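You operate a simulated robot arm through the tools that you are given. There is no shell and no other tool.

You run a simulated two-armed robot. Do the job below in one go: nothing can be reset, and whatever is moved stays where it is left.

Task
Swap the empty core in the roll holder for the film roll.
Fine: film brake off first; the core goes in the core stand; set the brake to the wrapping card's word last.

It is judged by the outcome, as a careful person would: the job done as asked, and still so three seconds after it is handed in. It fails if anything else is knocked over, pushed out of place, dropped, spilled or broken.

Robot
Two 6-joint arms with two-finger parallel grippers on one trunk that stands fixed in place. Base frame: the origin is at the foot of the trunk, x ahead of it, y to its left, z up. Readings come in mm, degrees, newtons and seconds.
The left shoulder is at [50, 170, 1335], the right one opposite. Each reaches about 1092 mm from its shoulder. Payload 1.57 kg a hand.
The tool frame of a hand sits at the grasp point between the pads (the TCP): z along the fingers, y along the line on which they close. The tips reach 30 mm beyond it. The gripper opens to 80 mm. The fingers are 17 mm wide and 12 mm thick; the gripper's body (40 by 82 mm) begins 80 mm behind the TCP.
Orientation is told as [roll, pitch, yaw] about the base's x, y, z axes, in that order, counted from this pose: with the fingers straight down and closing along the base's y, the tool's x points along the base's -x, its y along +y and its z along -z.

Tools
- The arms move only by the tool arm_command. It takes "left_rows", "right_rows" or both (then of equal length, played together; a hand with none holds still); each is a list of rows, each a list of 3 entries, a list of its own where there are three numbers: the shift along the tool's x, y, z in mm, then the turn, a rotation vector about the tool's x, y, z in degrees, then the finger opening in mm, from 0 to 80. In form: [[[tx, ty, tz], [ax, ay, az], jaw], ...]. A call has 1 to 20 rows; each row shifts and turns the commanded pose from where the row before left it, along the tool's axes as they then stand. Rows are played at 5 a second. More than 50 mm and 8.6 degrees between two rows, or a gripper value outside its range, and nothing of the call is played. A pose out of reach is approached as far as the arm can. The call stops where the force on the tool passes 40 N (or 10 N more than at its start, if that is more) or the arm is blocked; 0.2 s more then pass. The fingers move at their own pace (about 72 mm/s each) and stop on an object; they squeeze with about 33 N. The grip force told is the motor's: it shows also when the fingers shut on nothing. Time passes only in rows, and 0.2 s behind the last, so rows that do not move let the fingers close. The reply holds the time, the measured pose of the TCP, the force on the tool along the base axes, the opening and the grip force, in the units named above and with some noise, with the torque about the TCP (base axes, N m) and any sound that the robot's microphone picked up.
- Cameras (640 x 400 px; columns grow to the right, rows downward): "scene" is now at [38.5, 15.4, 1909.7]; the picture's right is [0.13, -0.99, 0.00], its down [-0.75, -0.10, -0.65] and it looks along [0.65, 0.08, -0.76] (base axes); focal length 320 px, centre (320, 200). "left" rides on the left gripper at [72, 7, -122] in its tool frame; the picture's right is [-0.09, 1.00, 0.00], its down [-0.84, -0.08, -0.54] and it looks along [-0.54, -0.05, 0.84] (tool axes); focal length 238 px, centre (320, 200). "right" rides on the right gripper at [72, -7, -122] in its tool frame; the picture's right is [0.09, 1.00, 0.00], its down [-0.84, 0.08, -0.54] and it looks along [-0.54, 0.05, 0.84] (tool axes); focal length 238 px, centre (320, 200).
- capture(camera): a new picture of that camera. No time passes.
- move_column(by): slides the trunk up (or, below 0, down) by that many mm; the arms and the scene camera ride with it, the base frame stays. It gives what a move gives, with no picture.
- turn_head(pan, tilt): turns the head with the scene camera to pan (to the left, within 86 degrees either way) and tilt (down, from -29 to 69), counted from straight ahead of the robot. It gives what a move gives.
- point_at(camera, pixels): for up to 12 pixels [column, row] of the newest picture of that camera ("zoom" is the newest enlarged one), the place [x, y, z] in the base frame of the surface seen there, good to about 2 mm, but the place of the scene camera against the robot may be out by one fixed shift of up to 12 mm in any direction. No time passes.
- inspect(camera, box): a new picture of the part [left, top, right, bottom] of that camera's present view, enlarged. No time passes.
- finish_job(): hands the job in; it is judged then, once.

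Open the grippers and draw the arms clear of the work before you hand the job in, unless the task says otherwise.

The tools are called after ">>>" by a JSON object that holds its "op" and its "data". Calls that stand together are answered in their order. arm_command: Moves the arms, as the interface text tells. Its arguments: {"type":"object","properties":{"left_rows":{"type":"array","items":{"type":"array"}},"right_rows":{"type":"array","items":{"type":"array"}}},"required":[]} The other tools are called the same way: move_column (by) moves the trunk up or down; turn_head (pan, tilt) turns the head that bears the scene camera; capture (camera) takes a picture; point_at (camera, pixels) gives the place of the surface under pixels of a picture; inspect (camera, box) takes an enlarged picture of a part of a camera's view; finish_job () hands the job in.

At the start:

```text
time_s: 0.0
left_tool_pos: [700.4, 376.6, 1225.0]
left_tool_rot: [0.0, 0.0, 0.0]
left_ft_force: [-0.1, 0.4, 0.9]
left_torque: [0.0, -0.01, 0.03]
left_grip_width: 80.0
left_finger_force: 0.0
right_tool_pos: [689.5, -161.1, 1224.3]
right_tool_rot: [0.0, 0.0, 0.0]
right_ft_force: [-1.2, -0.4, -0.5]
right_torque: [-0.01, 0.01, -0.03]
right_grip_width: 79.7
right_finger_force: 0.1
trunk travel left (down, up): [-950.0, 20.0]
head pan, tilt (commanded): [7.3, 49.4]
```

scene: 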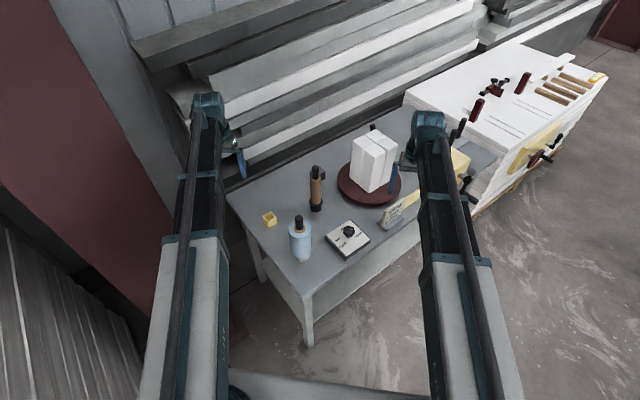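
right: 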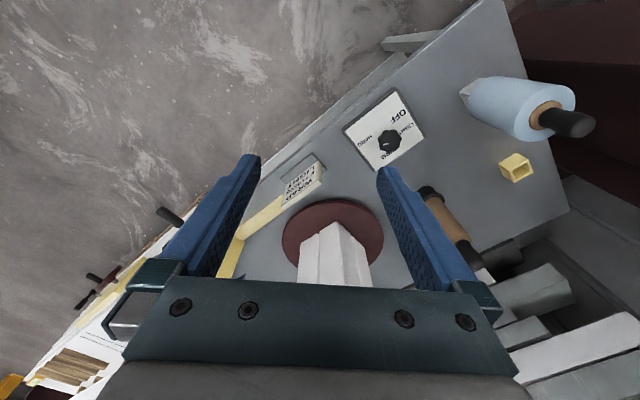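
left: 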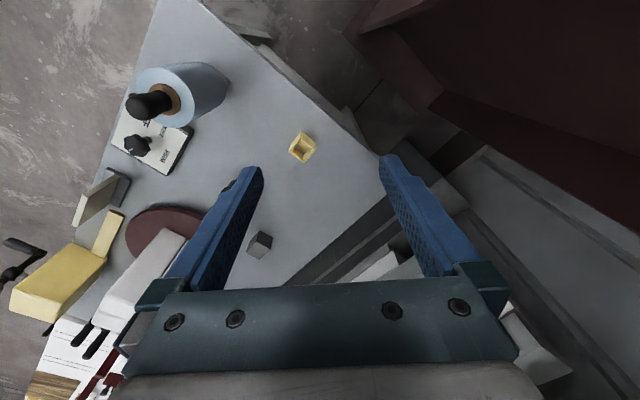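

The scene shows a table with a roll at about (300,240), a brake dial at (348,237), a holder with a core at (316,188) and a card at (393,215). I'll look closer at each of these.

>>> {"op": "inspect", "data": {"camera": "scene", "box": [230, 130, 430, 280]}}

>>> {"op": "inspect", "data": {"camera": "right", "box": [270, 60, 600, 260]}}

>>> {"op": "inspect", "data": {"camera": "left", "box": [60, 40, 360, 280]}}

```text
2.67 times, centred on (330, 205) of scene
```

zoom: 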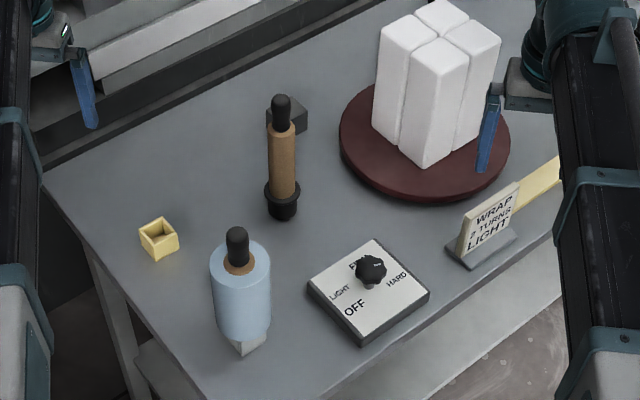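

```text
1.94 times, centred on (435, 160) of right
```

zoom: 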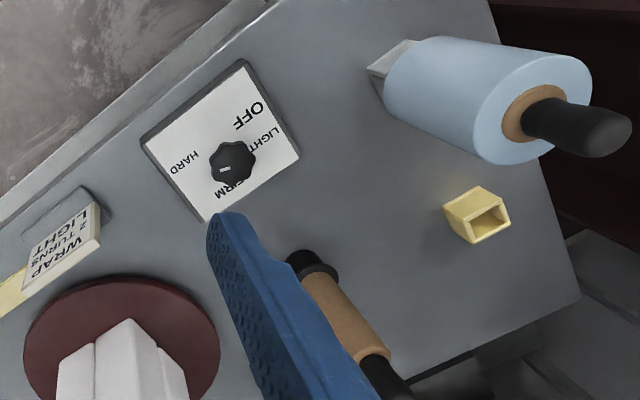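

```text
1.67 times, centred on (210, 160) of left
```

zoom: 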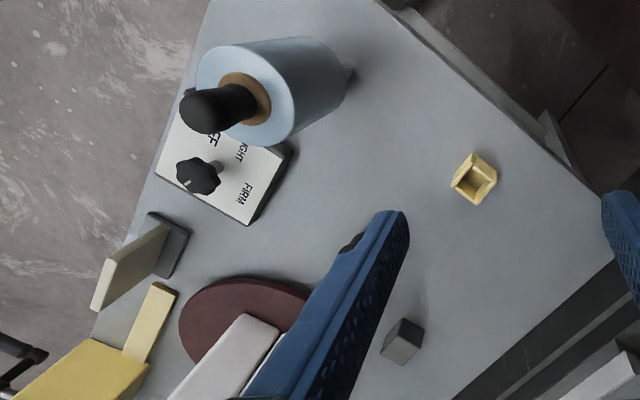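

The card reads "WRAP 2 TURNS LIGHT", so the brake ends at LIGHT. I'll zoom tighter on the holder, the roll, the yellow cup and the brake dial.

>>> {"op": "inspect", "data": {"camera": "scene", "box": [295, 155, 345, 220]}}

>>> {"op": "inspect", "data": {"camera": "scene", "box": [255, 205, 325, 270]}}

>>> {"op": "inspect", "data": {"camera": "scene", "box": [320, 210, 380, 265]}}

>>> {"op": "inspect", "data": {"camera": "scene", "box": [375, 180, 435, 235]}}

```text
6.15 times, centred on (320, 188) of scene
```

zoom: 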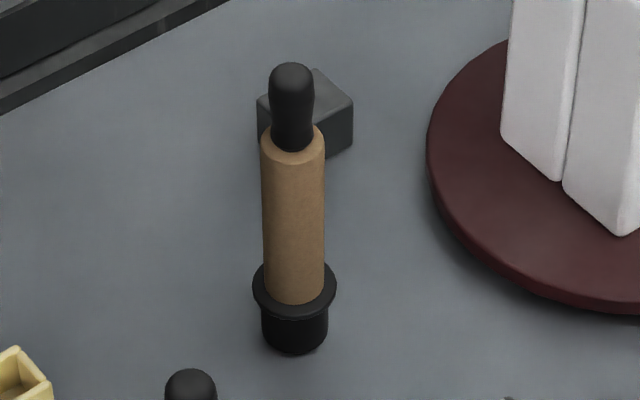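

```text
6.15 times, centred on (290, 238) of scene
```

zoom: 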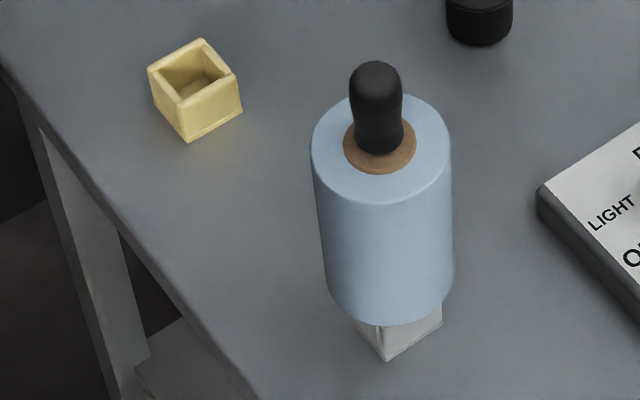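

```text
7.27 times, centred on (350, 238) of scene
```

zoom: 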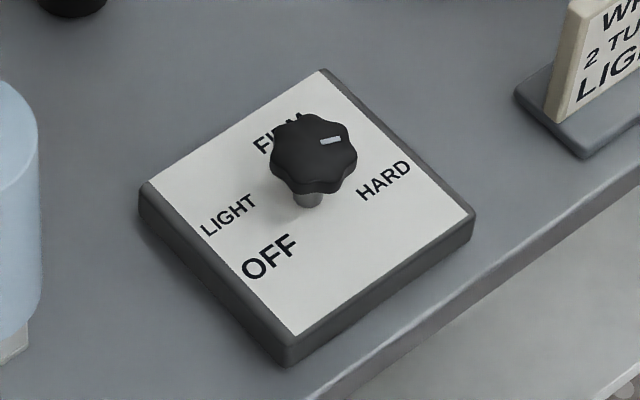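

```text
7.27 times, centred on (405, 208) of scene
```

zoom: 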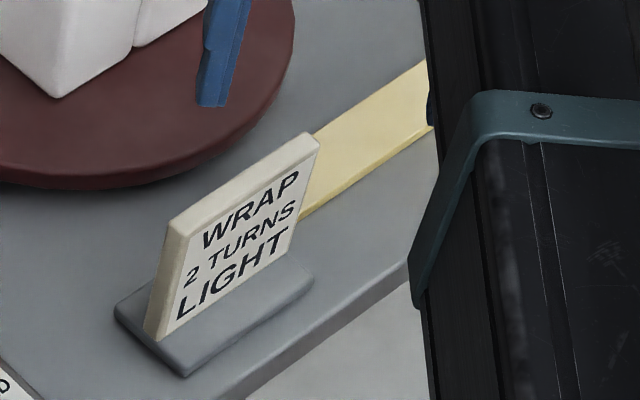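

Coarse positions now: I'll query the main objects in the newest scene view through a zoom that covers them all.

>>> {"op": "inspect", "data": {"camera": "scene", "box": [230, 130, 430, 280]}}

>>> {"op": "point_at", "data": {"camera": "zoom", "pixels": [[281, 100], [284, 127], [283, 208], [237, 232], [255, 262], [242, 345], [158, 225], [370, 262], [310, 288], [359, 342], [428, 292], [369, 240]]}}

>>> {"op": "point_at", "data": {"camera": "scene", "pixels": [[260, 200], [280, 250], [320, 280], [386, 222], [345, 180], [385, 150], [460, 160], [330, 175]]}}

```text
2.67 times, centred on (330, 205) of scene
```

zoom: 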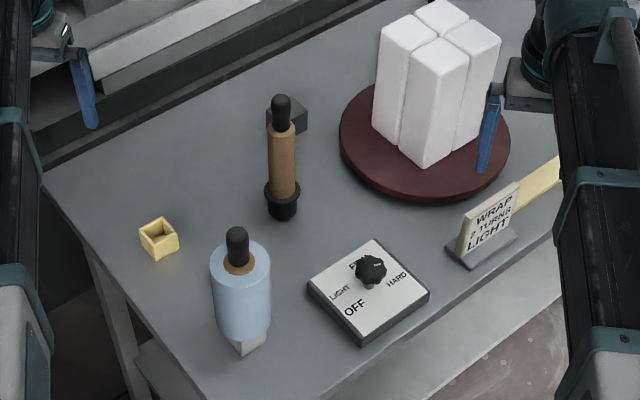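

```text
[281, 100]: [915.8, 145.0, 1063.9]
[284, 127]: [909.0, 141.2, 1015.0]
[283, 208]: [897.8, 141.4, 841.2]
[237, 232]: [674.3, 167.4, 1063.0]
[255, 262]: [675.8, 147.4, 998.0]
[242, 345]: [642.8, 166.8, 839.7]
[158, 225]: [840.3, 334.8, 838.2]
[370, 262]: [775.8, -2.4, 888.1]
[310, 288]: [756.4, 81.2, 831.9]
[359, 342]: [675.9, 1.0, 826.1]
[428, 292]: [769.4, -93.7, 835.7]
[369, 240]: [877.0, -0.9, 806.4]
```

```text
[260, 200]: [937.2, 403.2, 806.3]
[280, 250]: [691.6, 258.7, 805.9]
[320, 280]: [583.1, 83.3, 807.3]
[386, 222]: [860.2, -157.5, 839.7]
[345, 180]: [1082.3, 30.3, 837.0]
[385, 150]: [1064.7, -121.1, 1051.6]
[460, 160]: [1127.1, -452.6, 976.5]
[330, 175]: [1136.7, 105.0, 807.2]
```

The table top is at about z=807 and the dial knob is near (776,-2,888). I'll zoom the right camera onto the dial to read the pointer and labels.

>>> {"op": "inspect", "data": {"camera": "right", "box": [335, 80, 435, 180]}}

>>> {"op": "inspect", "data": {"camera": "left", "box": [230, 110, 330, 270]}}

```text
4.00 times, centred on (385, 130) of right
```

zoom: 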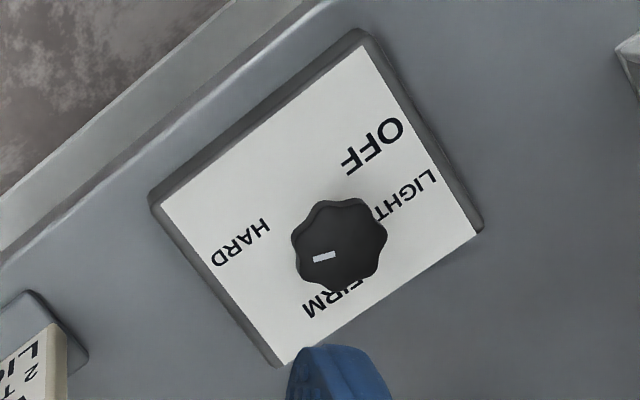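

```text
2.50 times, centred on (280, 190) of left
```

zoom: 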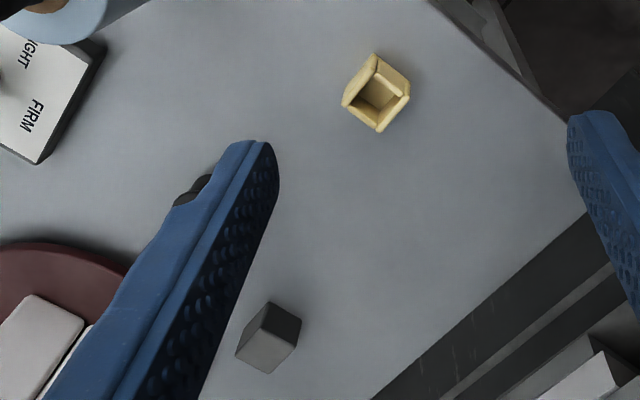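

The pointer mark on the knob points roughly between HARD and FIRM. I'll move the right hand so its camera looks at the dial more squarely: shift it left (+y) by 90 mm, up a bit, and back.

>>> {"op": "arm_command", "data": {"right_rows": [[[0, 45, 0], [0, 0, 0], 80], [[20, 45, 0], [0, 0, 0], 80], [[20, 30, 0], [0, 0, 0], 80]]}}

>>> {"op": "capture", "data": {"camera": "right"}}

```text
time_s: 0.8
left_tool_pos: [701.4, 376.6, 1224.0]
left_tool_rot: [0.0, 0.1, 0.0]
left_ft_force: [0.4, -0.2, -0.2]
left_torque: [-0.01, -0.01, 0.01]
left_grip_width: 79.9
left_finger_force: 0.0
right_tool_pos: [648.7, -39.1, 1224.9]
right_tool_rot: [0.0, -0.1, 0.1]
right_ft_force: [-0.6, 0.1, -1.0]
right_torque: [-0.01, 0.0, -0.01]
right_grip_width: 80.1
right_finger_force: 0.1
right hand out of reach, approached as far as the arm can: row 2
trunk travel left (down, up): [-950.0, 20.0]
head pan, tilt (commanded): [7.3, 49.4]
```

```text
taken
```

right: 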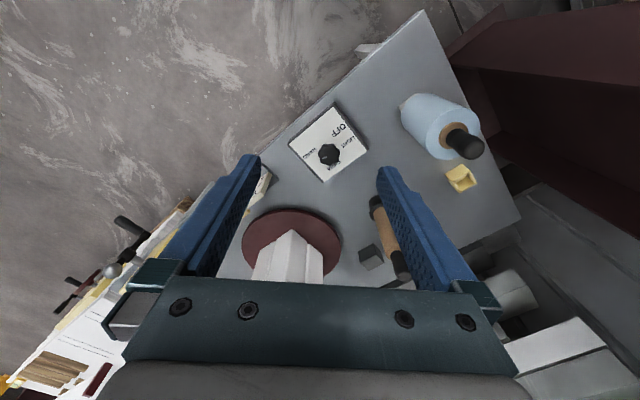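

The view works but is far off. I'll descend the right hand to about (722,-5,970) so its camera sees the dial up close, with the fingertips still well above the knob.

>>> {"op": "arm_command", "data": {"right_rows": [[[-10, 6, 40], [0, 0, 0], 80], [[-10, 6, 40], [0, 0, 0], 80], [[-10, 6, 40], [0, 0, 0], 80], [[-12, 6, 40], [0, 0, 0], 80], [[-15, 5, 40], [0, 0, 0], 80], [[-15, 5, 40], [0, 0, 0], 80]]}}

>>> {"op": "capture", "data": {"camera": "right"}}

```text
time_s: 2.2
left_tool_pos: [700.5, 376.8, 1224.4]
left_tool_rot: [0.0, 0.0, -0.1]
left_ft_force: [0.3, 0.0, 0.0]
left_torque: [0.01, 0.02, -0.01]
left_grip_width: 80.2
left_finger_force: 0.0
right_tool_pos: [714.5, -11.3, 1223.7]
right_tool_rot: [0.1, 0.0, 0.0]
right_ft_force: [0.9, 0.6, -0.3]
right_torque: [-0.04, 0.02, -0.03]
right_grip_width: 80.0
right_finger_force: 0.0
right hand out of reach, approached as far as the arm can: row 1, 2, 3, 4, 5, 6
trunk travel left (down, up): [-950.0, 20.0]
head pan, tilt (commanded): [7.3, 49.4]
```

```text
taken
```

right: 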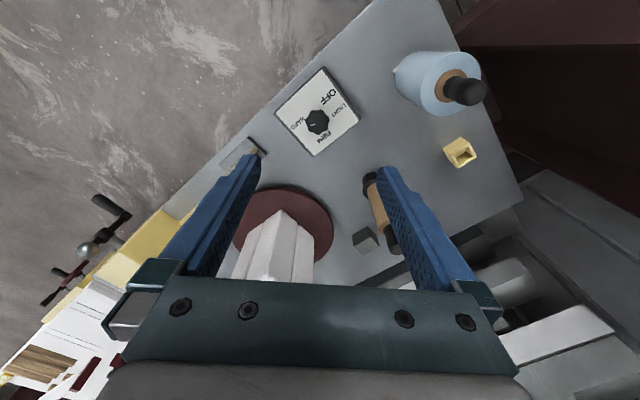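

The hand can't get lower than z≈1224 at this trunk height, so the trunk must come down. First I check with a null row where the commanded pose stands.

>>> {"op": "arm_command", "data": {"right_rows": [[[0, 0, 0], [0, 0, 0], 80]]}}

```text
time_s: 2.6
left_tool_pos: [702.4, 375.9, 1224.8]
left_tool_rot: [0.0, 0.1, 0.0]
left_ft_force: [0.2, -0.1, 0.2]
left_torque: [-0.02, -0.03, -0.02]
left_grip_width: 79.9
left_finger_force: 0.1
right_tool_pos: [713.4, -11.0, 1225.3]
right_tool_rot: [0.0, 0.0, 0.0]
right_ft_force: [-0.4, 0.1, 0.4]
right_torque: [-0.01, 0.02, -0.03]
right_grip_width: 79.9
right_finger_force: 0.0
trunk travel left (down, up): [-950.0, 20.0]
head pan, tilt (commanded): [7.3, 49.4]
```

The commanded pose is clamped to the measured one, so it is safe to lower the trunk. I'll check where the elbows and forearms are before that, using scene pixels on the arms.

>>> {"op": "capture", "data": {"camera": "scene"}}

>>> {"op": "point_at", "data": {"camera": "scene", "pixels": [[200, 360], [198, 240], [205, 180], [207, 110], [235, 160], [440, 300], [440, 220], [430, 130]]}}

```text
taken
```

scene: 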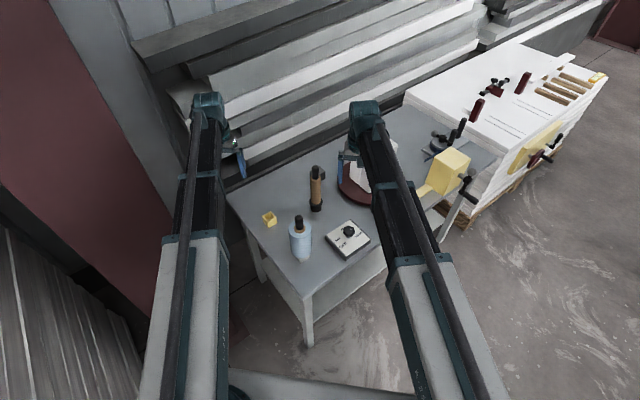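

```text
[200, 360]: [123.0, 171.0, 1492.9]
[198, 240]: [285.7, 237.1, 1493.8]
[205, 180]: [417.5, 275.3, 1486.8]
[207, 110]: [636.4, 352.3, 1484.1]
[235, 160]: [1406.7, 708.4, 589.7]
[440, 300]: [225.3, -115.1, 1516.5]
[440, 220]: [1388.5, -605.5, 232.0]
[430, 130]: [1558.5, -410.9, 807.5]
```

The arms run nearly horizontal at z≈1490, so the trunk may carry most of the height. I'll test small vertical moves of both hands to learn what they can do.

>>> {"op": "arm_command", "data": {"left_rows": [[[0, 0, 20], [0, 0, 0], 80], [[0, 0, 20], [0, 0, 0], 80]], "right_rows": [[[0, 0, -20], [0, 0, 0], 80], [[0, 0, -20], [0, 0, 0], 80]]}}

```text
time_s: 3.2
left_tool_pos: [701.7, 376.8, 1224.2]
left_tool_rot: [0.0, -0.1, 0.0]
left_ft_force: [-1.0, 0.0, 0.7]
left_torque: [-0.01, 0.01, 0.03]
left_grip_width: 80.0
left_finger_force: 0.2
left hand out of reach, approached as far as the arm can: row 1, 2
right_tool_pos: [712.9, -10.3, 1224.9]
right_tool_rot: [0.0, 0.0, 0.1]
right_ft_force: [0.2, 0.4, 0.2]
right_torque: [0.04, 0.03, -0.06]
right_grip_width: 79.9
right_finger_force: 0.0
right hand out of reach, approached as far as the arm can: row 1, 2
trunk travel left (down, up): [-950.0, 20.0]
head pan, tilt (commanded): [7.3, 49.4]
```

With fingers straight down, neither hand can change height, so height comes only from the trunk. I'll lower the trunk 200 mm (TCPs to z≈1025); both hands hang over empty space there, and the right camera gets a closer look at the dial.

>>> {"op": "move_column", "data": {"by": -200}}

>>> {"op": "capture", "data": {"camera": "right"}}

>>> {"op": "capture", "data": {"camera": "left"}}

>>> {"op": "capture", "data": {"camera": "scene"}}

```text
time_s: 5.4
left_tool_pos: [700.6, 376.7, 1025.6]
left_tool_rot: [0.0, 0.1, 0.1]
left_ft_force: [-0.9, 0.2, -0.4]
left_torque: [0.02, 0.0, 0.0]
left_grip_width: 80.2
left_finger_force: 0.2
right_tool_pos: [714.0, -9.7, 1024.7]
right_tool_rot: [-0.1, 0.0, 0.0]
right_ft_force: [0.0, 0.5, 0.5]
right_torque: [0.0, -0.02, 0.0]
right_grip_width: 80.1
right_finger_force: 0.1
trunk travel left (down, up): [-750.0, 220.0]
head pan, tilt (commanded): [7.3, 49.4]
```

```text
taken
```

right: 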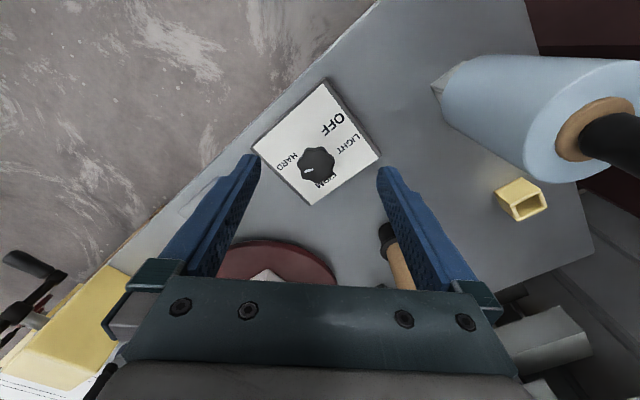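

```text
taken
```

left: 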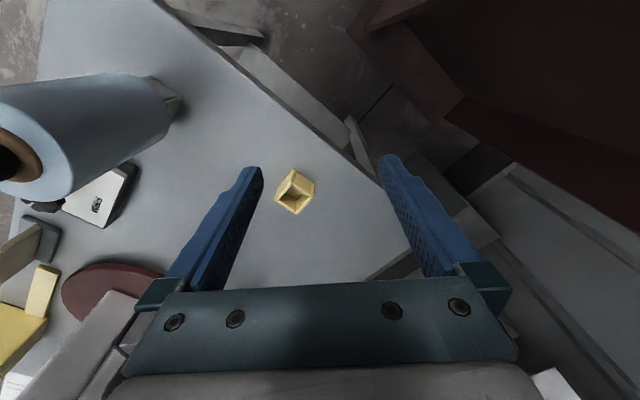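

```text
taken
```

scene: 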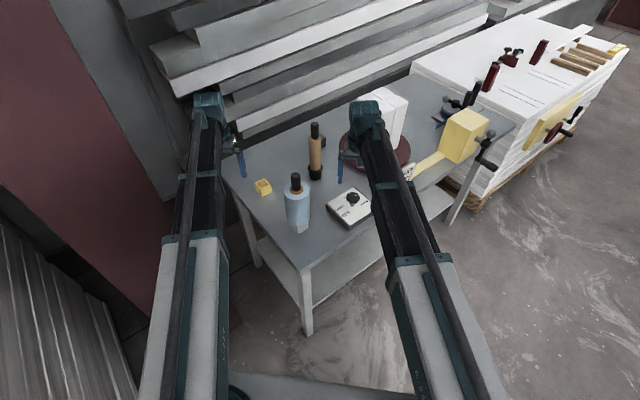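

The trunk descent went cleanly. Now I'll zoom the right camera on the dial at about (317,160) and the plate around it.

>>> {"op": "inspect", "data": {"camera": "right", "box": [245, 75, 389, 210]}}

```text
2.96 times, centred on (317, 142) of right
```

zoom: 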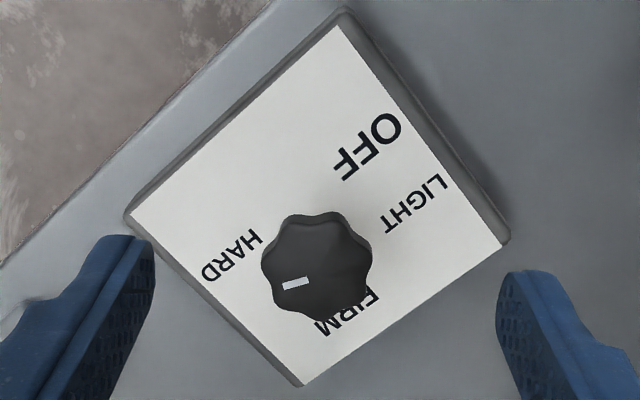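

>>> {"op": "point_at", "data": {"camera": "zoom", "pixels": [[316, 265], [286, 286], [304, 281], [368, 146], [415, 203], [350, 312], [232, 256], [338, 28], [133, 215], [500, 240], [304, 383], [330, 300]]}}

```text
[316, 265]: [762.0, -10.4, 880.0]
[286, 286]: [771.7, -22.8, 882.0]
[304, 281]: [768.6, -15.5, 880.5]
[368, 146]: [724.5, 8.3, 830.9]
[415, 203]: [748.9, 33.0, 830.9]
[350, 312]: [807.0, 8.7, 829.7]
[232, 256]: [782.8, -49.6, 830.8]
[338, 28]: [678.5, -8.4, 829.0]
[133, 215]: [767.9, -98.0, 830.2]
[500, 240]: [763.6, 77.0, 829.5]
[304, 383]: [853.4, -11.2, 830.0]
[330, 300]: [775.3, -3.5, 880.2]
```

The knob axis is at about (766,-10), top z≈880. The mark points at -66° (HARD), with FIRM at about 25°, LIGHT at 111° and OFF at 156° in base angles, so OFF is about 222° counter-clockwise from HARD. I'll centre the right hand over the knob while turning it clockwise by 111° in advance, at safe height.

>>> {"op": "arm_command", "data": {"right_rows": [[[-26, 0, 0], [0, 0, 0], 80], [[-26, 0, 0], [0, 0, 0], 80], [[0, 0, 0], [0, 0, 8.5], 80], [[0, 0, 0], [0, 0, 8.5], 80], [[0, 0, 0], [0, 0, 8.5], 80], [[0, 0, 0], [0, 0, 8.5], 80], [[0, 0, 0], [0, 0, 8.5], 80], [[0, 0, 0], [0, 0, 8.5], 80], [[0, 0, 0], [0, 0, 8.5], 80], [[0, 0, 0], [0, 0, 8.5], 80], [[0, 0, 0], [0, 0, 8.5], 80], [[0, 0, 0], [0, 0, 8.5], 80], [[0, 0, 0], [0, 0, 8.5], 80], [[0, 0, 0], [0, 0, 8.5], 80], [[0, 0, 0], [0, 0, 8.5], 80]]}}

>>> {"op": "capture", "data": {"camera": "right"}}

```text
time_s: 8.6
left_tool_pos: [700.3, 377.0, 1024.4]
left_tool_rot: [0.1, 0.0, 0.0]
left_ft_force: [0.0, 0.1, -0.6]
left_torque: [0.02, -0.01, -0.01]
left_grip_width: 79.9
left_finger_force: 0.0
right_tool_pos: [765.3, -9.5, 1026.2]
right_tool_rot: [-0.1, 0.0, -110.6]
right_ft_force: [-0.5, 0.3, -0.3]
right_torque: [-0.07, -0.01, 0.01]
right_grip_width: 80.0
right_finger_force: 0.1
trunk travel left (down, up): [-750.0, 220.0]
head pan, tilt (commanded): [7.3, 49.4]
```

```text
taken
```

right: 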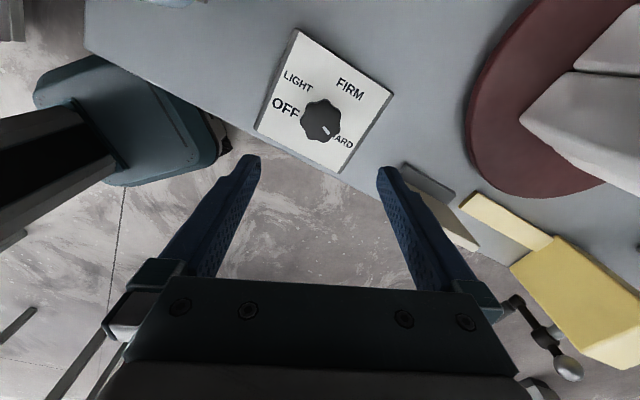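

The -110° yaw is reachable. From this side FIRM is fully visible, so I'll take an independent fix of the knob and labels.

>>> {"op": "inspect", "data": {"camera": "right", "box": [250, 25, 400, 180]}}

```text
2.58 times, centred on (325, 102) of right
```

zoom: 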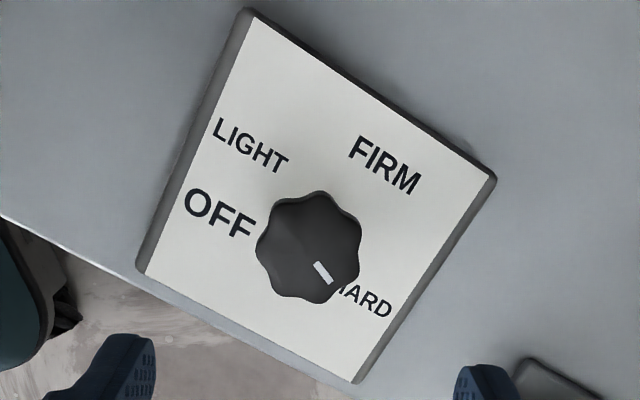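

>>> {"op": "point_at", "data": {"camera": "zoom", "pixels": [[309, 246], [328, 281], [317, 264], [220, 216], [250, 147], [386, 166], [254, 20], [144, 270], [492, 180], [357, 380], [320, 196], [312, 302]]}}

```text
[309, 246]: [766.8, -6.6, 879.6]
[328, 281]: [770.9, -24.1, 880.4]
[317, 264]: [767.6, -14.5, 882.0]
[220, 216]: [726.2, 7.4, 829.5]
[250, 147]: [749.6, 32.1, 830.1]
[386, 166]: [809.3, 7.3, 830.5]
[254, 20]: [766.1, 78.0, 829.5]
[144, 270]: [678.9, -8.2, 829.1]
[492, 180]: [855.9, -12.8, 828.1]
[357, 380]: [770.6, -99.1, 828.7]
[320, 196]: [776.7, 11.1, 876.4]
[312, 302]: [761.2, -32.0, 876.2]
```

The plate centre fits (767,-10.4), with OFF at ≈157°, LIGHT ≈112°, FIRM ≈22° and HARD ≈-67°, and the mark sits at HARD. I'll lower the trunk 140 mm so the open fingers straddle the knob, with the left hand hanging over empty table.

>>> {"op": "move_column", "data": {"by": -140}}

>>> {"op": "capture", "data": {"camera": "right"}}

>>> {"op": "capture", "data": {"camera": "left"}}

```text
time_s: 10.2
left_tool_pos: [701.1, 376.8, 884.8]
left_tool_rot: [0.0, 0.0, 0.0]
left_ft_force: [0.1, 0.5, 0.7]
left_torque: [-0.04, 0.01, 0.02]
left_grip_width: 80.0
left_finger_force: 0.0
right_tool_pos: [765.2, -10.4, 885.3]
right_tool_rot: [0.0, 0.0, -110.5]
right_ft_force: [-0.5, 1.1, -0.5]
right_torque: [0.03, 0.0, 0.01]
right_grip_width: 80.0
right_finger_force: 0.1
trunk travel left (down, up): [-610.0, 360.0]
head pan, tilt (commanded): [7.3, 49.4]
```

```text
taken
```

right: 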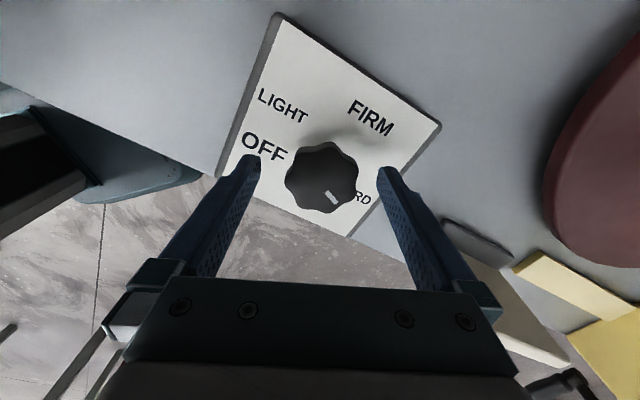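

```text
taken
```

left: 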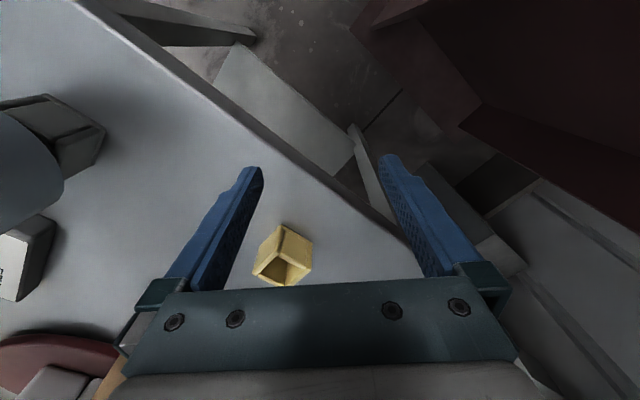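

The knob is centred between the fingers. I'll lower 11 mm more (tips about 14 mm above the plate), then close on it.

>>> {"op": "move_column", "data": {"by": -11}}

>>> {"op": "arm_command", "data": {"right_rows": [[[0, 0, 0], [0, 0, 0], 40], [[0, 0, 0], [0, 0, 0], 20], [[0, 0, 0], [0, 0, 0], 20], [[0, 0, 0], [0, 0, 0], 20]]}}

>>> {"op": "capture", "data": {"camera": "right"}}

```text
time_s: 10.8
left_tool_pos: [701.6, 375.9, 873.6]
left_tool_rot: [0.0, 0.0, 0.0]
left_ft_force: [-0.4, 0.2, -0.7]
left_torque: [-0.01, 0.01, 0.0]
left_grip_width: 80.2
left_finger_force: 0.1
right_tool_pos: [766.8, -10.3, 873.5]
right_tool_rot: [0.0, -0.1, -110.5]
right_ft_force: [-0.2, -0.4, -0.7]
right_torque: [-0.01, 0.01, 0.0]
right_grip_width: 79.8
right_finger_force: 0.1
trunk travel left (down, up): [-599.0, 371.0]
head pan, tilt (commanded): [7.3, 49.4]
```

```text
time_s: 11.8
left_tool_pos: [701.8, 376.8, 872.9]
left_tool_rot: [0.0, 0.1, 0.1]
left_ft_force: [0.2, -0.6, 0.7]
left_torque: [0.0, 0.02, -0.03]
left_grip_width: 79.9
left_finger_force: 0.0
right_tool_pos: [766.8, -11.0, 874.4]
right_tool_rot: [0.1, 0.0, -110.4]
right_ft_force: [11.5, -2.1, 6.9]
right_torque: [0.19, 0.04, -0.02]
right_grip_width: 45.1
right_finger_force: 45.3
trunk travel left (down, up): [-599.0, 371.0]
head pan, tilt (commanded): [7.3, 49.4]
```

```text
taken
```

right: 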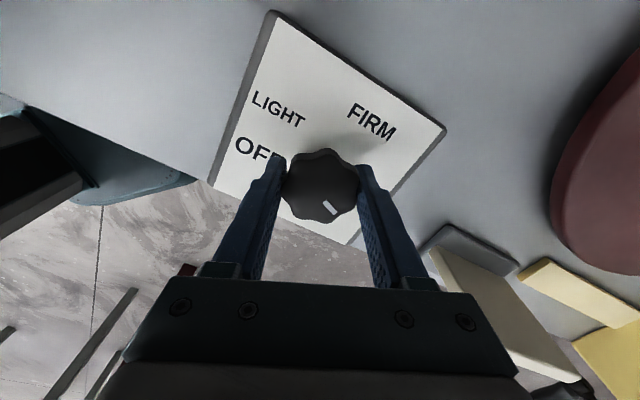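

The knob is held at 45 mm, with the force reading showing I'm about 1 mm short in +x. I'll nudge 1 mm along tool y and turn counter-clockwise 85° first.

>>> {"op": "arm_command", "data": {"right_rows": [[[0, 1, 0], [0, 0, 0], 20], [[0, 0, 0], [0, 0, -5], 20], [[0, 0, 0], [0, 0, -8], 20], [[0, 0, 0], [0, 0, -8], 20], [[0, 0, 0], [0, 0, -8], 20], [[0, 0, 0], [0, 0, -8], 20], [[0, 0, 0], [0, 0, -8], 20], [[0, 0, 0], [0, 0, -8], 20], [[0, 0, 0], [0, 0, -8], 20], [[0, 0, 0], [0, 0, -8], 20], [[0, 0, 0], [0, 0, -8], 20], [[0, 0, 0], [0, 0, -8], 20]]}}

>>> {"op": "capture", "data": {"camera": "right"}}

```text
time_s: 14.4
left_tool_pos: [701.5, 376.1, 874.9]
left_tool_rot: [0.0, 0.0, 0.0]
left_ft_force: [0.1, 0.2, 0.9]
left_torque: [0.01, 0.02, 0.01]
left_grip_width: 80.2
left_finger_force: 0.1
right_tool_pos: [767.7, -11.1, 873.9]
right_tool_rot: [0.0, 0.0, -25.3]
right_ft_force: [14.8, 0.3, 13.6]
right_torque: [0.02, 0.52, 0.06]
right_grip_width: 44.8
right_finger_force: 45.3
trunk travel left (down, up): [-599.0, 371.0]
head pan, tilt (commanded): [7.3, 49.4]
```

```text
taken
```

right: 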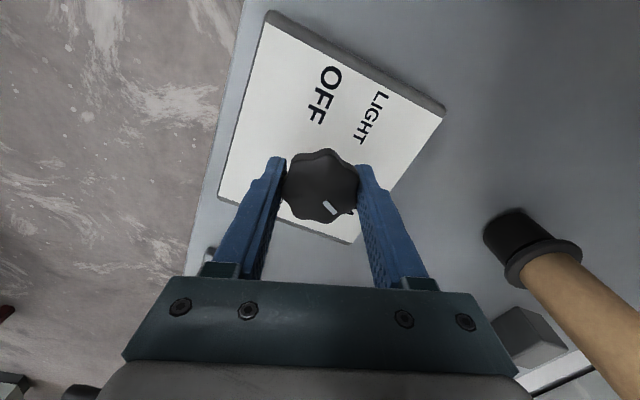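

The knob follows the hand (the mark stays at the same spot in the hand view). Forces are moderate; I continue 84° further.

>>> {"op": "arm_command", "data": {"right_rows": [[[-1, 0, 0], [0, 0, -4], 20], [[0, 0, 0], [0, 0, -8], 20], [[0, 0, 0], [0, 0, -8], 20], [[0, 0, 0], [0, 0, -8], 20], [[0, 0, 0], [0, 0, -8], 20], [[0, 0, 0], [0, 0, -8], 20], [[0, 0, 0], [0, 0, -8], 20], [[0, 0, 0], [0, 0, -8], 20], [[0, 0, 0], [0, 0, -8], 20], [[0, 0, 0], [0, 0, -8], 20], [[0, 0, 0], [0, 0, -8], 20]]}}

>>> {"op": "capture", "data": {"camera": "right"}}

```text
time_s: 16.8
left_tool_pos: [701.4, 377.9, 873.6]
left_tool_rot: [0.0, -0.1, 0.1]
left_ft_force: [0.2, -0.4, 0.4]
left_torque: [-0.02, 0.03, 0.04]
left_grip_width: 80.0
left_finger_force: 0.0
right_tool_pos: [766.9, -11.3, 872.5]
right_tool_rot: [-0.1, 0.1, 58.7]
right_ft_force: [5.8, 8.6, 2.2]
right_torque: [0.26, -0.86, 0.02]
right_grip_width: 44.8
right_finger_force: 44.7
trunk travel left (down, up): [-599.0, 371.0]
head pan, tilt (commanded): [7.3, 49.4]
```

```text
taken
```

right: 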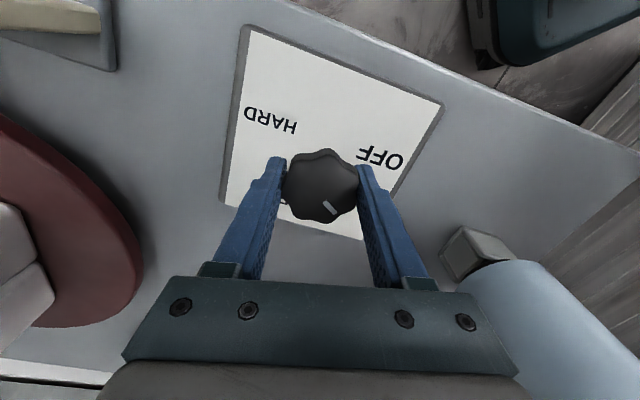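

Turned 169° so far, with the pointer near 102°. I turn 56° more to reach OFF (≈157°).

>>> {"op": "arm_command", "data": {"right_rows": [[[0, 0, 0], [0, 0, -8], 20], [[0, 0, 0], [0, 0, -8], 20], [[0, 0, 0], [0, 0, -8], 20], [[0, 0, 0], [0, 0, -8], 20], [[0, 0, 0], [0, 0, -8], 20], [[0, 0, 0], [0, 0, -8], 20], [[0, 0, 0], [0, 0, -8], 20], [[0, 0, 0], [0, 0, 0], 20]]}}

>>> {"op": "capture", "data": {"camera": "right"}}

```text
time_s: 18.6
left_tool_pos: [701.0, 377.1, 872.3]
left_tool_rot: [-0.2, -0.1, 0.1]
left_ft_force: [-0.2, -0.2, 0.8]
left_torque: [-0.02, 0.0, -0.01]
left_grip_width: 80.0
left_finger_force: 0.0
right_tool_pos: [767.3, -10.4, 873.9]
right_tool_rot: [0.1, 0.1, 114.6]
right_ft_force: [-9.1, 14.9, -10.9]
right_torque: [-0.36, -0.72, -0.45]
right_grip_width: 45.1
right_finger_force: 45.3
trunk travel left (down, up): [-599.0, 371.0]
head pan, tilt (commanded): [7.3, 49.4]
```

```text
taken
```

right: 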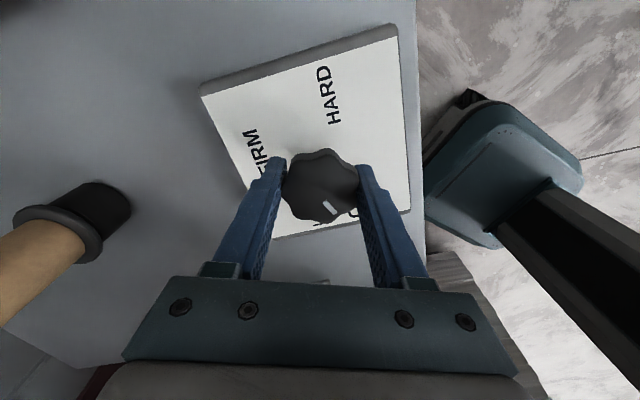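

The torque about z is now -0.45, perhaps an end stop near OFF. I'll open the fingers, back off upward and look at where the mark ended.

>>> {"op": "arm_command", "data": {"right_rows": [[[0, 0, 0], [0, 0, 0], 60], [[0, 0, 0], [0, 0, 0], 80], [[0, 0, 0], [0, 0, 0], 80]]}}

>>> {"op": "inspect", "data": {"camera": "right", "box": [190, 20, 430, 250]}}

```text
time_s: 19.4
left_tool_pos: [701.3, 374.6, 874.1]
left_tool_rot: [0.0, 0.0, 0.0]
left_ft_force: [-0.1, -1.0, 0.4]
left_torque: [-0.02, -0.01, 0.01]
left_grip_width: 79.8
left_finger_force: 0.0
right_tool_pos: [768.1, -11.7, 873.7]
right_tool_rot: [0.1, 0.1, 114.4]
right_ft_force: [-0.5, -0.5, 0.0]
right_torque: [-0.01, 0.0, 0.0]
right_grip_width: 80.0
right_finger_force: 0.1
trunk travel left (down, up): [-599.0, 371.0]
head pan, tilt (commanded): [7.3, 49.4]
```

```text
1.74 times, centred on (310, 135) of right
```

zoom: 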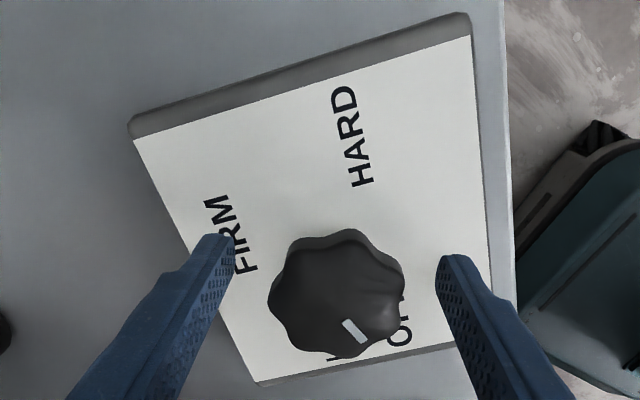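

>>> {"op": "point_at", "data": {"camera": "zoom", "pixels": [[344, 321], [364, 341], [337, 295], [330, 250], [340, 345], [280, 300], [395, 290]]}}

```text
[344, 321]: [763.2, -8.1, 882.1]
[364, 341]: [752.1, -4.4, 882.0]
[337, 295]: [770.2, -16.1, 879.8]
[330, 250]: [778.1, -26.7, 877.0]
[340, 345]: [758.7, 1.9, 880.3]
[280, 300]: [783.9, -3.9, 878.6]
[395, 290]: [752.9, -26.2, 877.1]
```

The mark now points at ≈158°, which is OFF. I'll raise the trunk to full working height before going on.

>>> {"op": "move_column", "data": {"by": 351}}

>>> {"op": "inspect", "data": {"camera": "scene", "box": [300, 200, 400, 270]}}

>>> {"op": "capture", "data": {"camera": "right"}}

```text
time_s: 22.9
left_tool_pos: [701.7, 377.2, 1224.5]
left_tool_rot: [0.0, 0.0, 0.0]
left_ft_force: [-0.5, -0.2, -0.1]
left_torque: [0.03, -0.01, -0.01]
left_grip_width: 79.8
left_finger_force: 0.0
right_tool_pos: [767.4, -11.4, 1225.2]
right_tool_rot: [-0.1, 0.0, 114.4]
right_ft_force: [-1.1, 0.2, 0.1]
right_torque: [0.0, -0.01, 0.0]
right_grip_width: 80.2
right_finger_force: 0.1
trunk travel left (down, up): [-950.0, 20.0]
head pan, tilt (commanded): [7.3, 49.4]
```

```text
5.71 times, centred on (350, 235) of scene
```

zoom: 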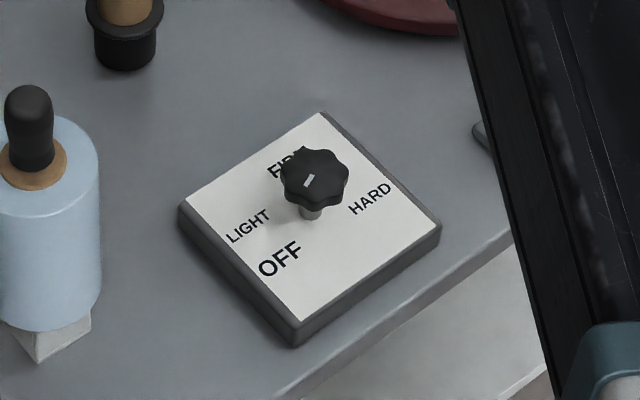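

```text
taken
```

right: 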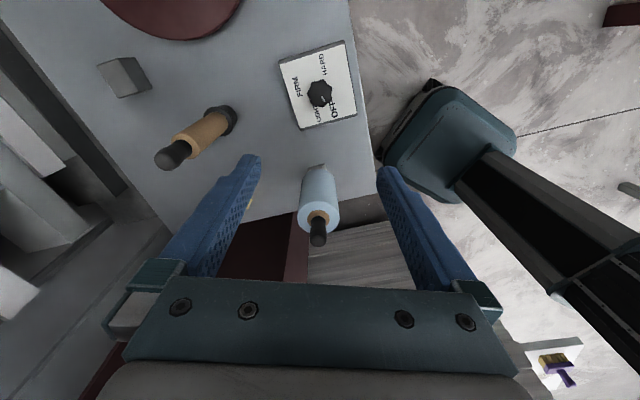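

The brake reads OFF in the scene view. The right hand's view shows both the core (195,135) and the roll (318,205); I'll zoom on them for accurate positions.

>>> {"op": "inspect", "data": {"camera": "right", "box": [140, 90, 250, 180]}}

>>> {"op": "point_at", "data": {"camera": "right", "pixels": [[168, 157], [184, 146], [205, 128], [224, 120], [233, 117], [317, 238], [318, 222], [318, 195], [333, 200], [322, 172], [302, 200]]}}

```text
4.44 times, centred on (195, 135) of right
```

zoom: 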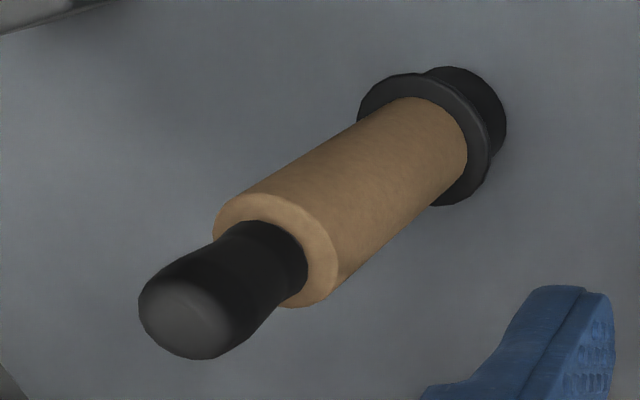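

```text
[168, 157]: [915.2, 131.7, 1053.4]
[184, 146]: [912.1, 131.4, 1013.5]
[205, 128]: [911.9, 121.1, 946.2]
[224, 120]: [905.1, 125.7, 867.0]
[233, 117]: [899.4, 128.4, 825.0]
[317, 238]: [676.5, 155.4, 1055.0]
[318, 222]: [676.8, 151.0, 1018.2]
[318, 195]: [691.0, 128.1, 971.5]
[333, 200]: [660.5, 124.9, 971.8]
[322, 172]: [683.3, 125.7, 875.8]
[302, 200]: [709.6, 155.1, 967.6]
```

The core stands near (912,132) and the roll near (677,157). I'll turn the right hand back to yaw 0 and park it at about (690,-161), out of the left arm's way.

>>> {"op": "arm_command", "data": {"right_rows": [[[0, 0, 0], [0, 0, 8.5], 80], [[0, 0, 0], [0, 0, 8.5], 80], [[0, 0, 0], [0, 0, 8.5], 80], [[0, 0, 0], [0, 0, 8.5], 80], [[0, 0, 0], [0, 0, 8.5], 80], [[0, 0, 0], [0, 0, 8.5], 80], [[0, 0, 0], [0, 0, 8.5], 80], [[0, 0, 0], [0, 0, 8.5], 80], [[0, 0, 0], [0, 0, 8.5], 80], [[0, 0, 0], [0, 0, 8.5], 80], [[0, 0, 0], [0, 0, 8.5], 80], [[0, 0, 0], [0, 0, 8.5], 80], [[0, 0, 0], [0, 0, 8.5], 80], [[0, 0, 0], [0, 0, 3.9], 80], [[19, -38, 0], [0, 0, 0], 80], [[19, -38, 0], [0, 0, 0], 80], [[19, -38, 0], [0, 0, 0], 80], [[19, -38, 0], [0, 0, 0], 80]]}}

>>> {"op": "arm_command", "data": {"left_rows": [[[-16, -40, 0], [0, 0, 0], 80], [[-16, -40, 0], [0, 0, 0], 80], [[-16, -40, 0], [0, 0, 0], 80], [[-16, -40, 0], [0, 0, 0], 80], [[-16, -40, 0], [0, 0, 0], 80], [[-16, -42, 0], [0, 0, 0], 80]]}}

>>> {"op": "capture", "data": {"camera": "left"}}

>>> {"op": "capture", "data": {"camera": "scene"}}

```text
time_s: 26.6
left_tool_pos: [700.9, 376.1, 1225.3]
left_tool_rot: [-0.1, 0.0, 0.0]
left_ft_force: [-0.2, -0.6, 0.0]
left_torque: [0.01, 0.0, -0.02]
left_grip_width: 79.9
left_finger_force: 0.2
right_tool_pos: [693.0, -163.4, 1224.0]
right_tool_rot: [0.0, 0.0, 0.2]
right_ft_force: [0.1, 0.3, 0.1]
right_torque: [0.02, -0.01, 0.01]
right_grip_width: 80.2
right_finger_force: 0.0
trunk travel left (down, up): [-950.0, 20.0]
head pan, tilt (commanded): [7.3, 49.4]
```

```text
time_s: 28.1
left_tool_pos: [795.7, 131.0, 1225.5]
left_tool_rot: [0.0, -0.1, 0.0]
left_ft_force: [-0.3, -0.2, -0.9]
left_torque: [-0.01, 0.0, -0.01]
left_grip_width: 79.7
left_finger_force: 0.0
right_tool_pos: [693.4, -163.7, 1223.8]
right_tool_rot: [0.0, 0.0, 0.1]
right_ft_force: [1.3, -1.3, 0.1]
right_torque: [0.0, 0.05, -0.01]
right_grip_width: 79.8
right_finger_force: 0.0
trunk travel left (down, up): [-950.0, 20.0]
head pan, tilt (commanded): [7.3, 49.4]
```

```text
taken
```

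left: 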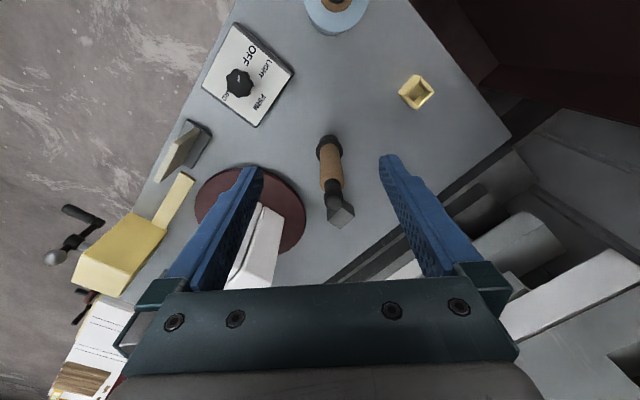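

```text
taken
```

scene: 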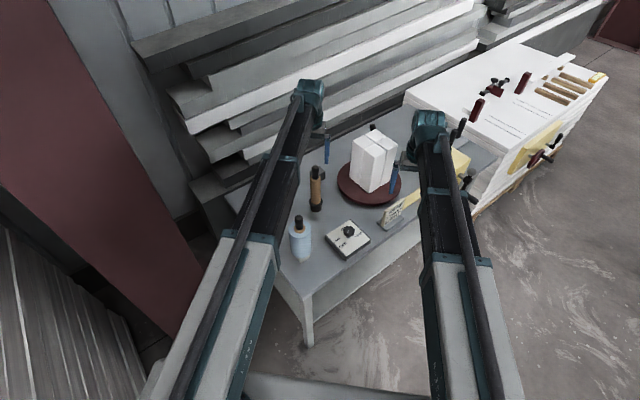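

The left camera sees the core at (330,170) and the yellow stand at (417,92). I'll zoom in on both.

>>> {"op": "inspect", "data": {"camera": "left", "box": [295, 125, 375, 235]}}

>>> {"op": "point_at", "data": {"camera": "left", "pixels": [[333, 205], [333, 190], [330, 170], [328, 148], [327, 140], [417, 85], [398, 88], [409, 109], [434, 93], [418, 74], [417, 95]]}}

>>> {"op": "inspect", "data": {"camera": "left", "box": [385, 60, 450, 120]}}

```text
3.64 times, centred on (335, 180) of left
```

zoom: 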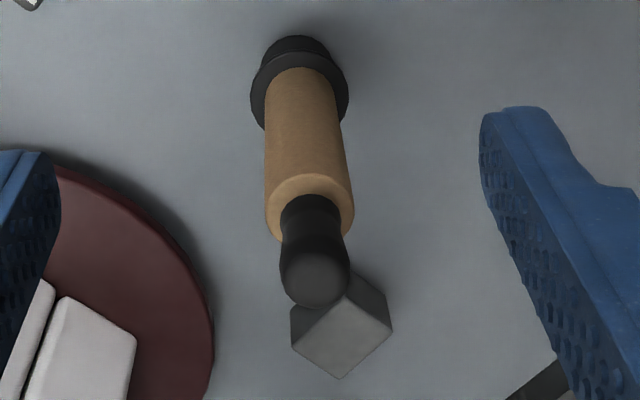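

```text
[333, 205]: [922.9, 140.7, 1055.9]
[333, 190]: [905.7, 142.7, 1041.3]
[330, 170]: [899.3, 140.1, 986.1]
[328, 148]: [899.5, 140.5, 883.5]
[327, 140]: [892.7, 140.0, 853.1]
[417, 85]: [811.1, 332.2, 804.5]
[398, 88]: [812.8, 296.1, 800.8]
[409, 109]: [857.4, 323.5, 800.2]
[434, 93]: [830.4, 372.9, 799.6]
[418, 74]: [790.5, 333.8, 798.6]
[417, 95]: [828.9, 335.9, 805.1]
```

```text
6.67 times, centred on (418, 90) of left
```

zoom: 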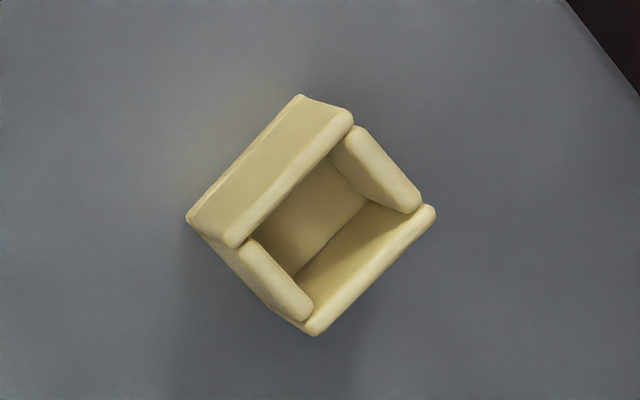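

The core is about 38 mm in diameter with a knob about 27 mm wide, and the yellow stand is an open square box. I'll measure the stand's rim and floor in this zoom.

>>> {"op": "point_at", "data": {"camera": "zoom", "pixels": [[342, 120], [234, 238], [312, 322], [425, 212], [292, 180], [275, 280], [370, 270], [385, 172], [310, 215], [335, 190], [150, 150], [340, 270]]}}

>>> {"op": "inspect", "data": {"camera": "left", "box": [295, 125, 375, 235]}}

>>> {"op": "point_at", "data": {"camera": "zoom", "pixels": [[311, 182], [275, 215], [347, 215], [313, 290], [316, 270], [285, 275], [346, 275], [265, 95], [338, 95], [300, 60], [300, 42], [303, 150]]}}

```text
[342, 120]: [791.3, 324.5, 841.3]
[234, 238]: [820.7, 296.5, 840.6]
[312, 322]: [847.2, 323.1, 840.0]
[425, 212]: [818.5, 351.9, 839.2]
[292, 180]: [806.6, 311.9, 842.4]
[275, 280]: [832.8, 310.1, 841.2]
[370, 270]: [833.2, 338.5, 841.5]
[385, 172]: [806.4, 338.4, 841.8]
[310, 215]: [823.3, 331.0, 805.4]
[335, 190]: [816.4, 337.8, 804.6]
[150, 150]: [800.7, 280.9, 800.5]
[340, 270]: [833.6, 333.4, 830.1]
```

```text
3.64 times, centred on (335, 180) of left
```

zoom: 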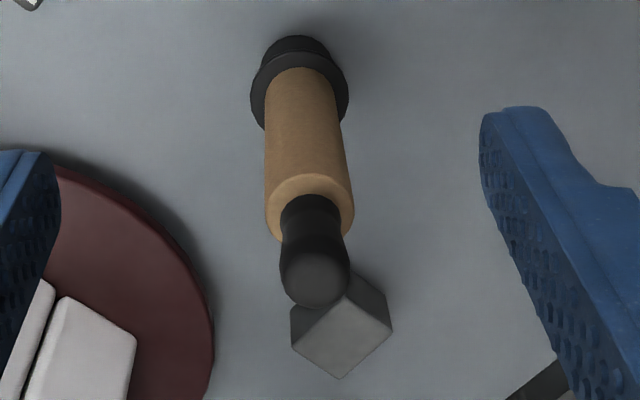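

```text
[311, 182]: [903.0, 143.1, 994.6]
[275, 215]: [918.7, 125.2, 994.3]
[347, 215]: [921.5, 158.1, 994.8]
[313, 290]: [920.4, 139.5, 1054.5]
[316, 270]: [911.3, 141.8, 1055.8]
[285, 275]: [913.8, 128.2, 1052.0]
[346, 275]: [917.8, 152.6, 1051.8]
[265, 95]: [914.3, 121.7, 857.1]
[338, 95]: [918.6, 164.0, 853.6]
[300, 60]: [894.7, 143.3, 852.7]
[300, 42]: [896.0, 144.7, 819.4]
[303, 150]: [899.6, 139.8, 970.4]
```

The stand's centre is about (819.6,324.4), rim z≈841 and floor z≈805; the core axis is about (919,141.5) with its top at 995 and knob up to 1057. I'll take the left camera over the stand and lower the trunk 200 mm for a closer size check.

>>> {"op": "arm_command", "data": {"left_rows": [[[10, 38, 0], [0, 0, 0], 80], [[10, 38, 0], [0, 0, 0], 80], [[10, 38, 0], [0, 0, 0], 80], [[10, 38, 0], [0, 0, 0], 80], [[10, 38, 0], [0, 0, 0], 80]]}}

>>> {"op": "move_column", "data": {"by": -200}}

>>> {"op": "capture", "data": {"camera": "left"}}

```text
time_s: 29.2
left_tool_pos: [747.5, 325.4, 1226.9]
left_tool_rot: [0.0, 0.0, 0.0]
left_ft_force: [0.6, 0.3, 0.4]
left_torque: [-0.03, 0.02, 0.01]
left_grip_width: 80.1
left_finger_force: 0.2
right_tool_pos: [693.3, -162.7, 1225.4]
right_tool_rot: [0.0, 0.0, 0.0]
right_ft_force: [1.6, 0.6, -0.9]
right_torque: [-0.02, -0.02, 0.0]
right_grip_width: 79.9
right_finger_force: 0.1
trunk travel left (down, up): [-950.0, 20.0]
head pan, tilt (commanded): [7.3, 49.4]
```

```text
time_s: 31.4
left_tool_pos: [746.2, 325.5, 1024.5]
left_tool_rot: [0.0, 0.0, 0.0]
left_ft_force: [-0.2, 0.5, 0.2]
left_torque: [0.04, -0.02, 0.0]
left_grip_width: 79.8
left_finger_force: 0.0
right_tool_pos: [693.0, -162.1, 1024.0]
right_tool_rot: [0.1, -0.1, 0.1]
right_ft_force: [0.2, 0.2, 0.4]
right_torque: [-0.02, 0.02, 0.01]
right_grip_width: 80.0
right_finger_force: 0.1
trunk travel left (down, up): [-750.0, 220.0]
head pan, tilt (commanded): [7.3, 49.4]
```

```text
taken
```

left: 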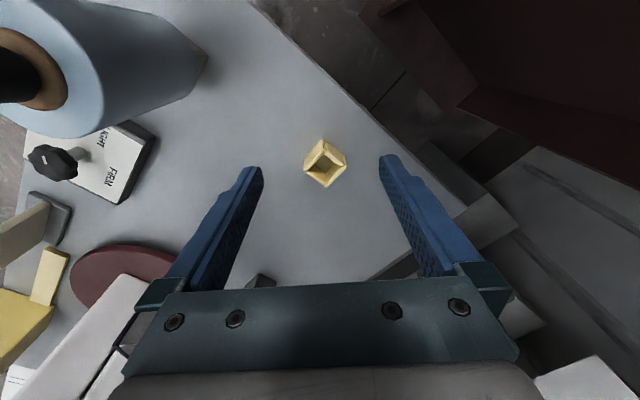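

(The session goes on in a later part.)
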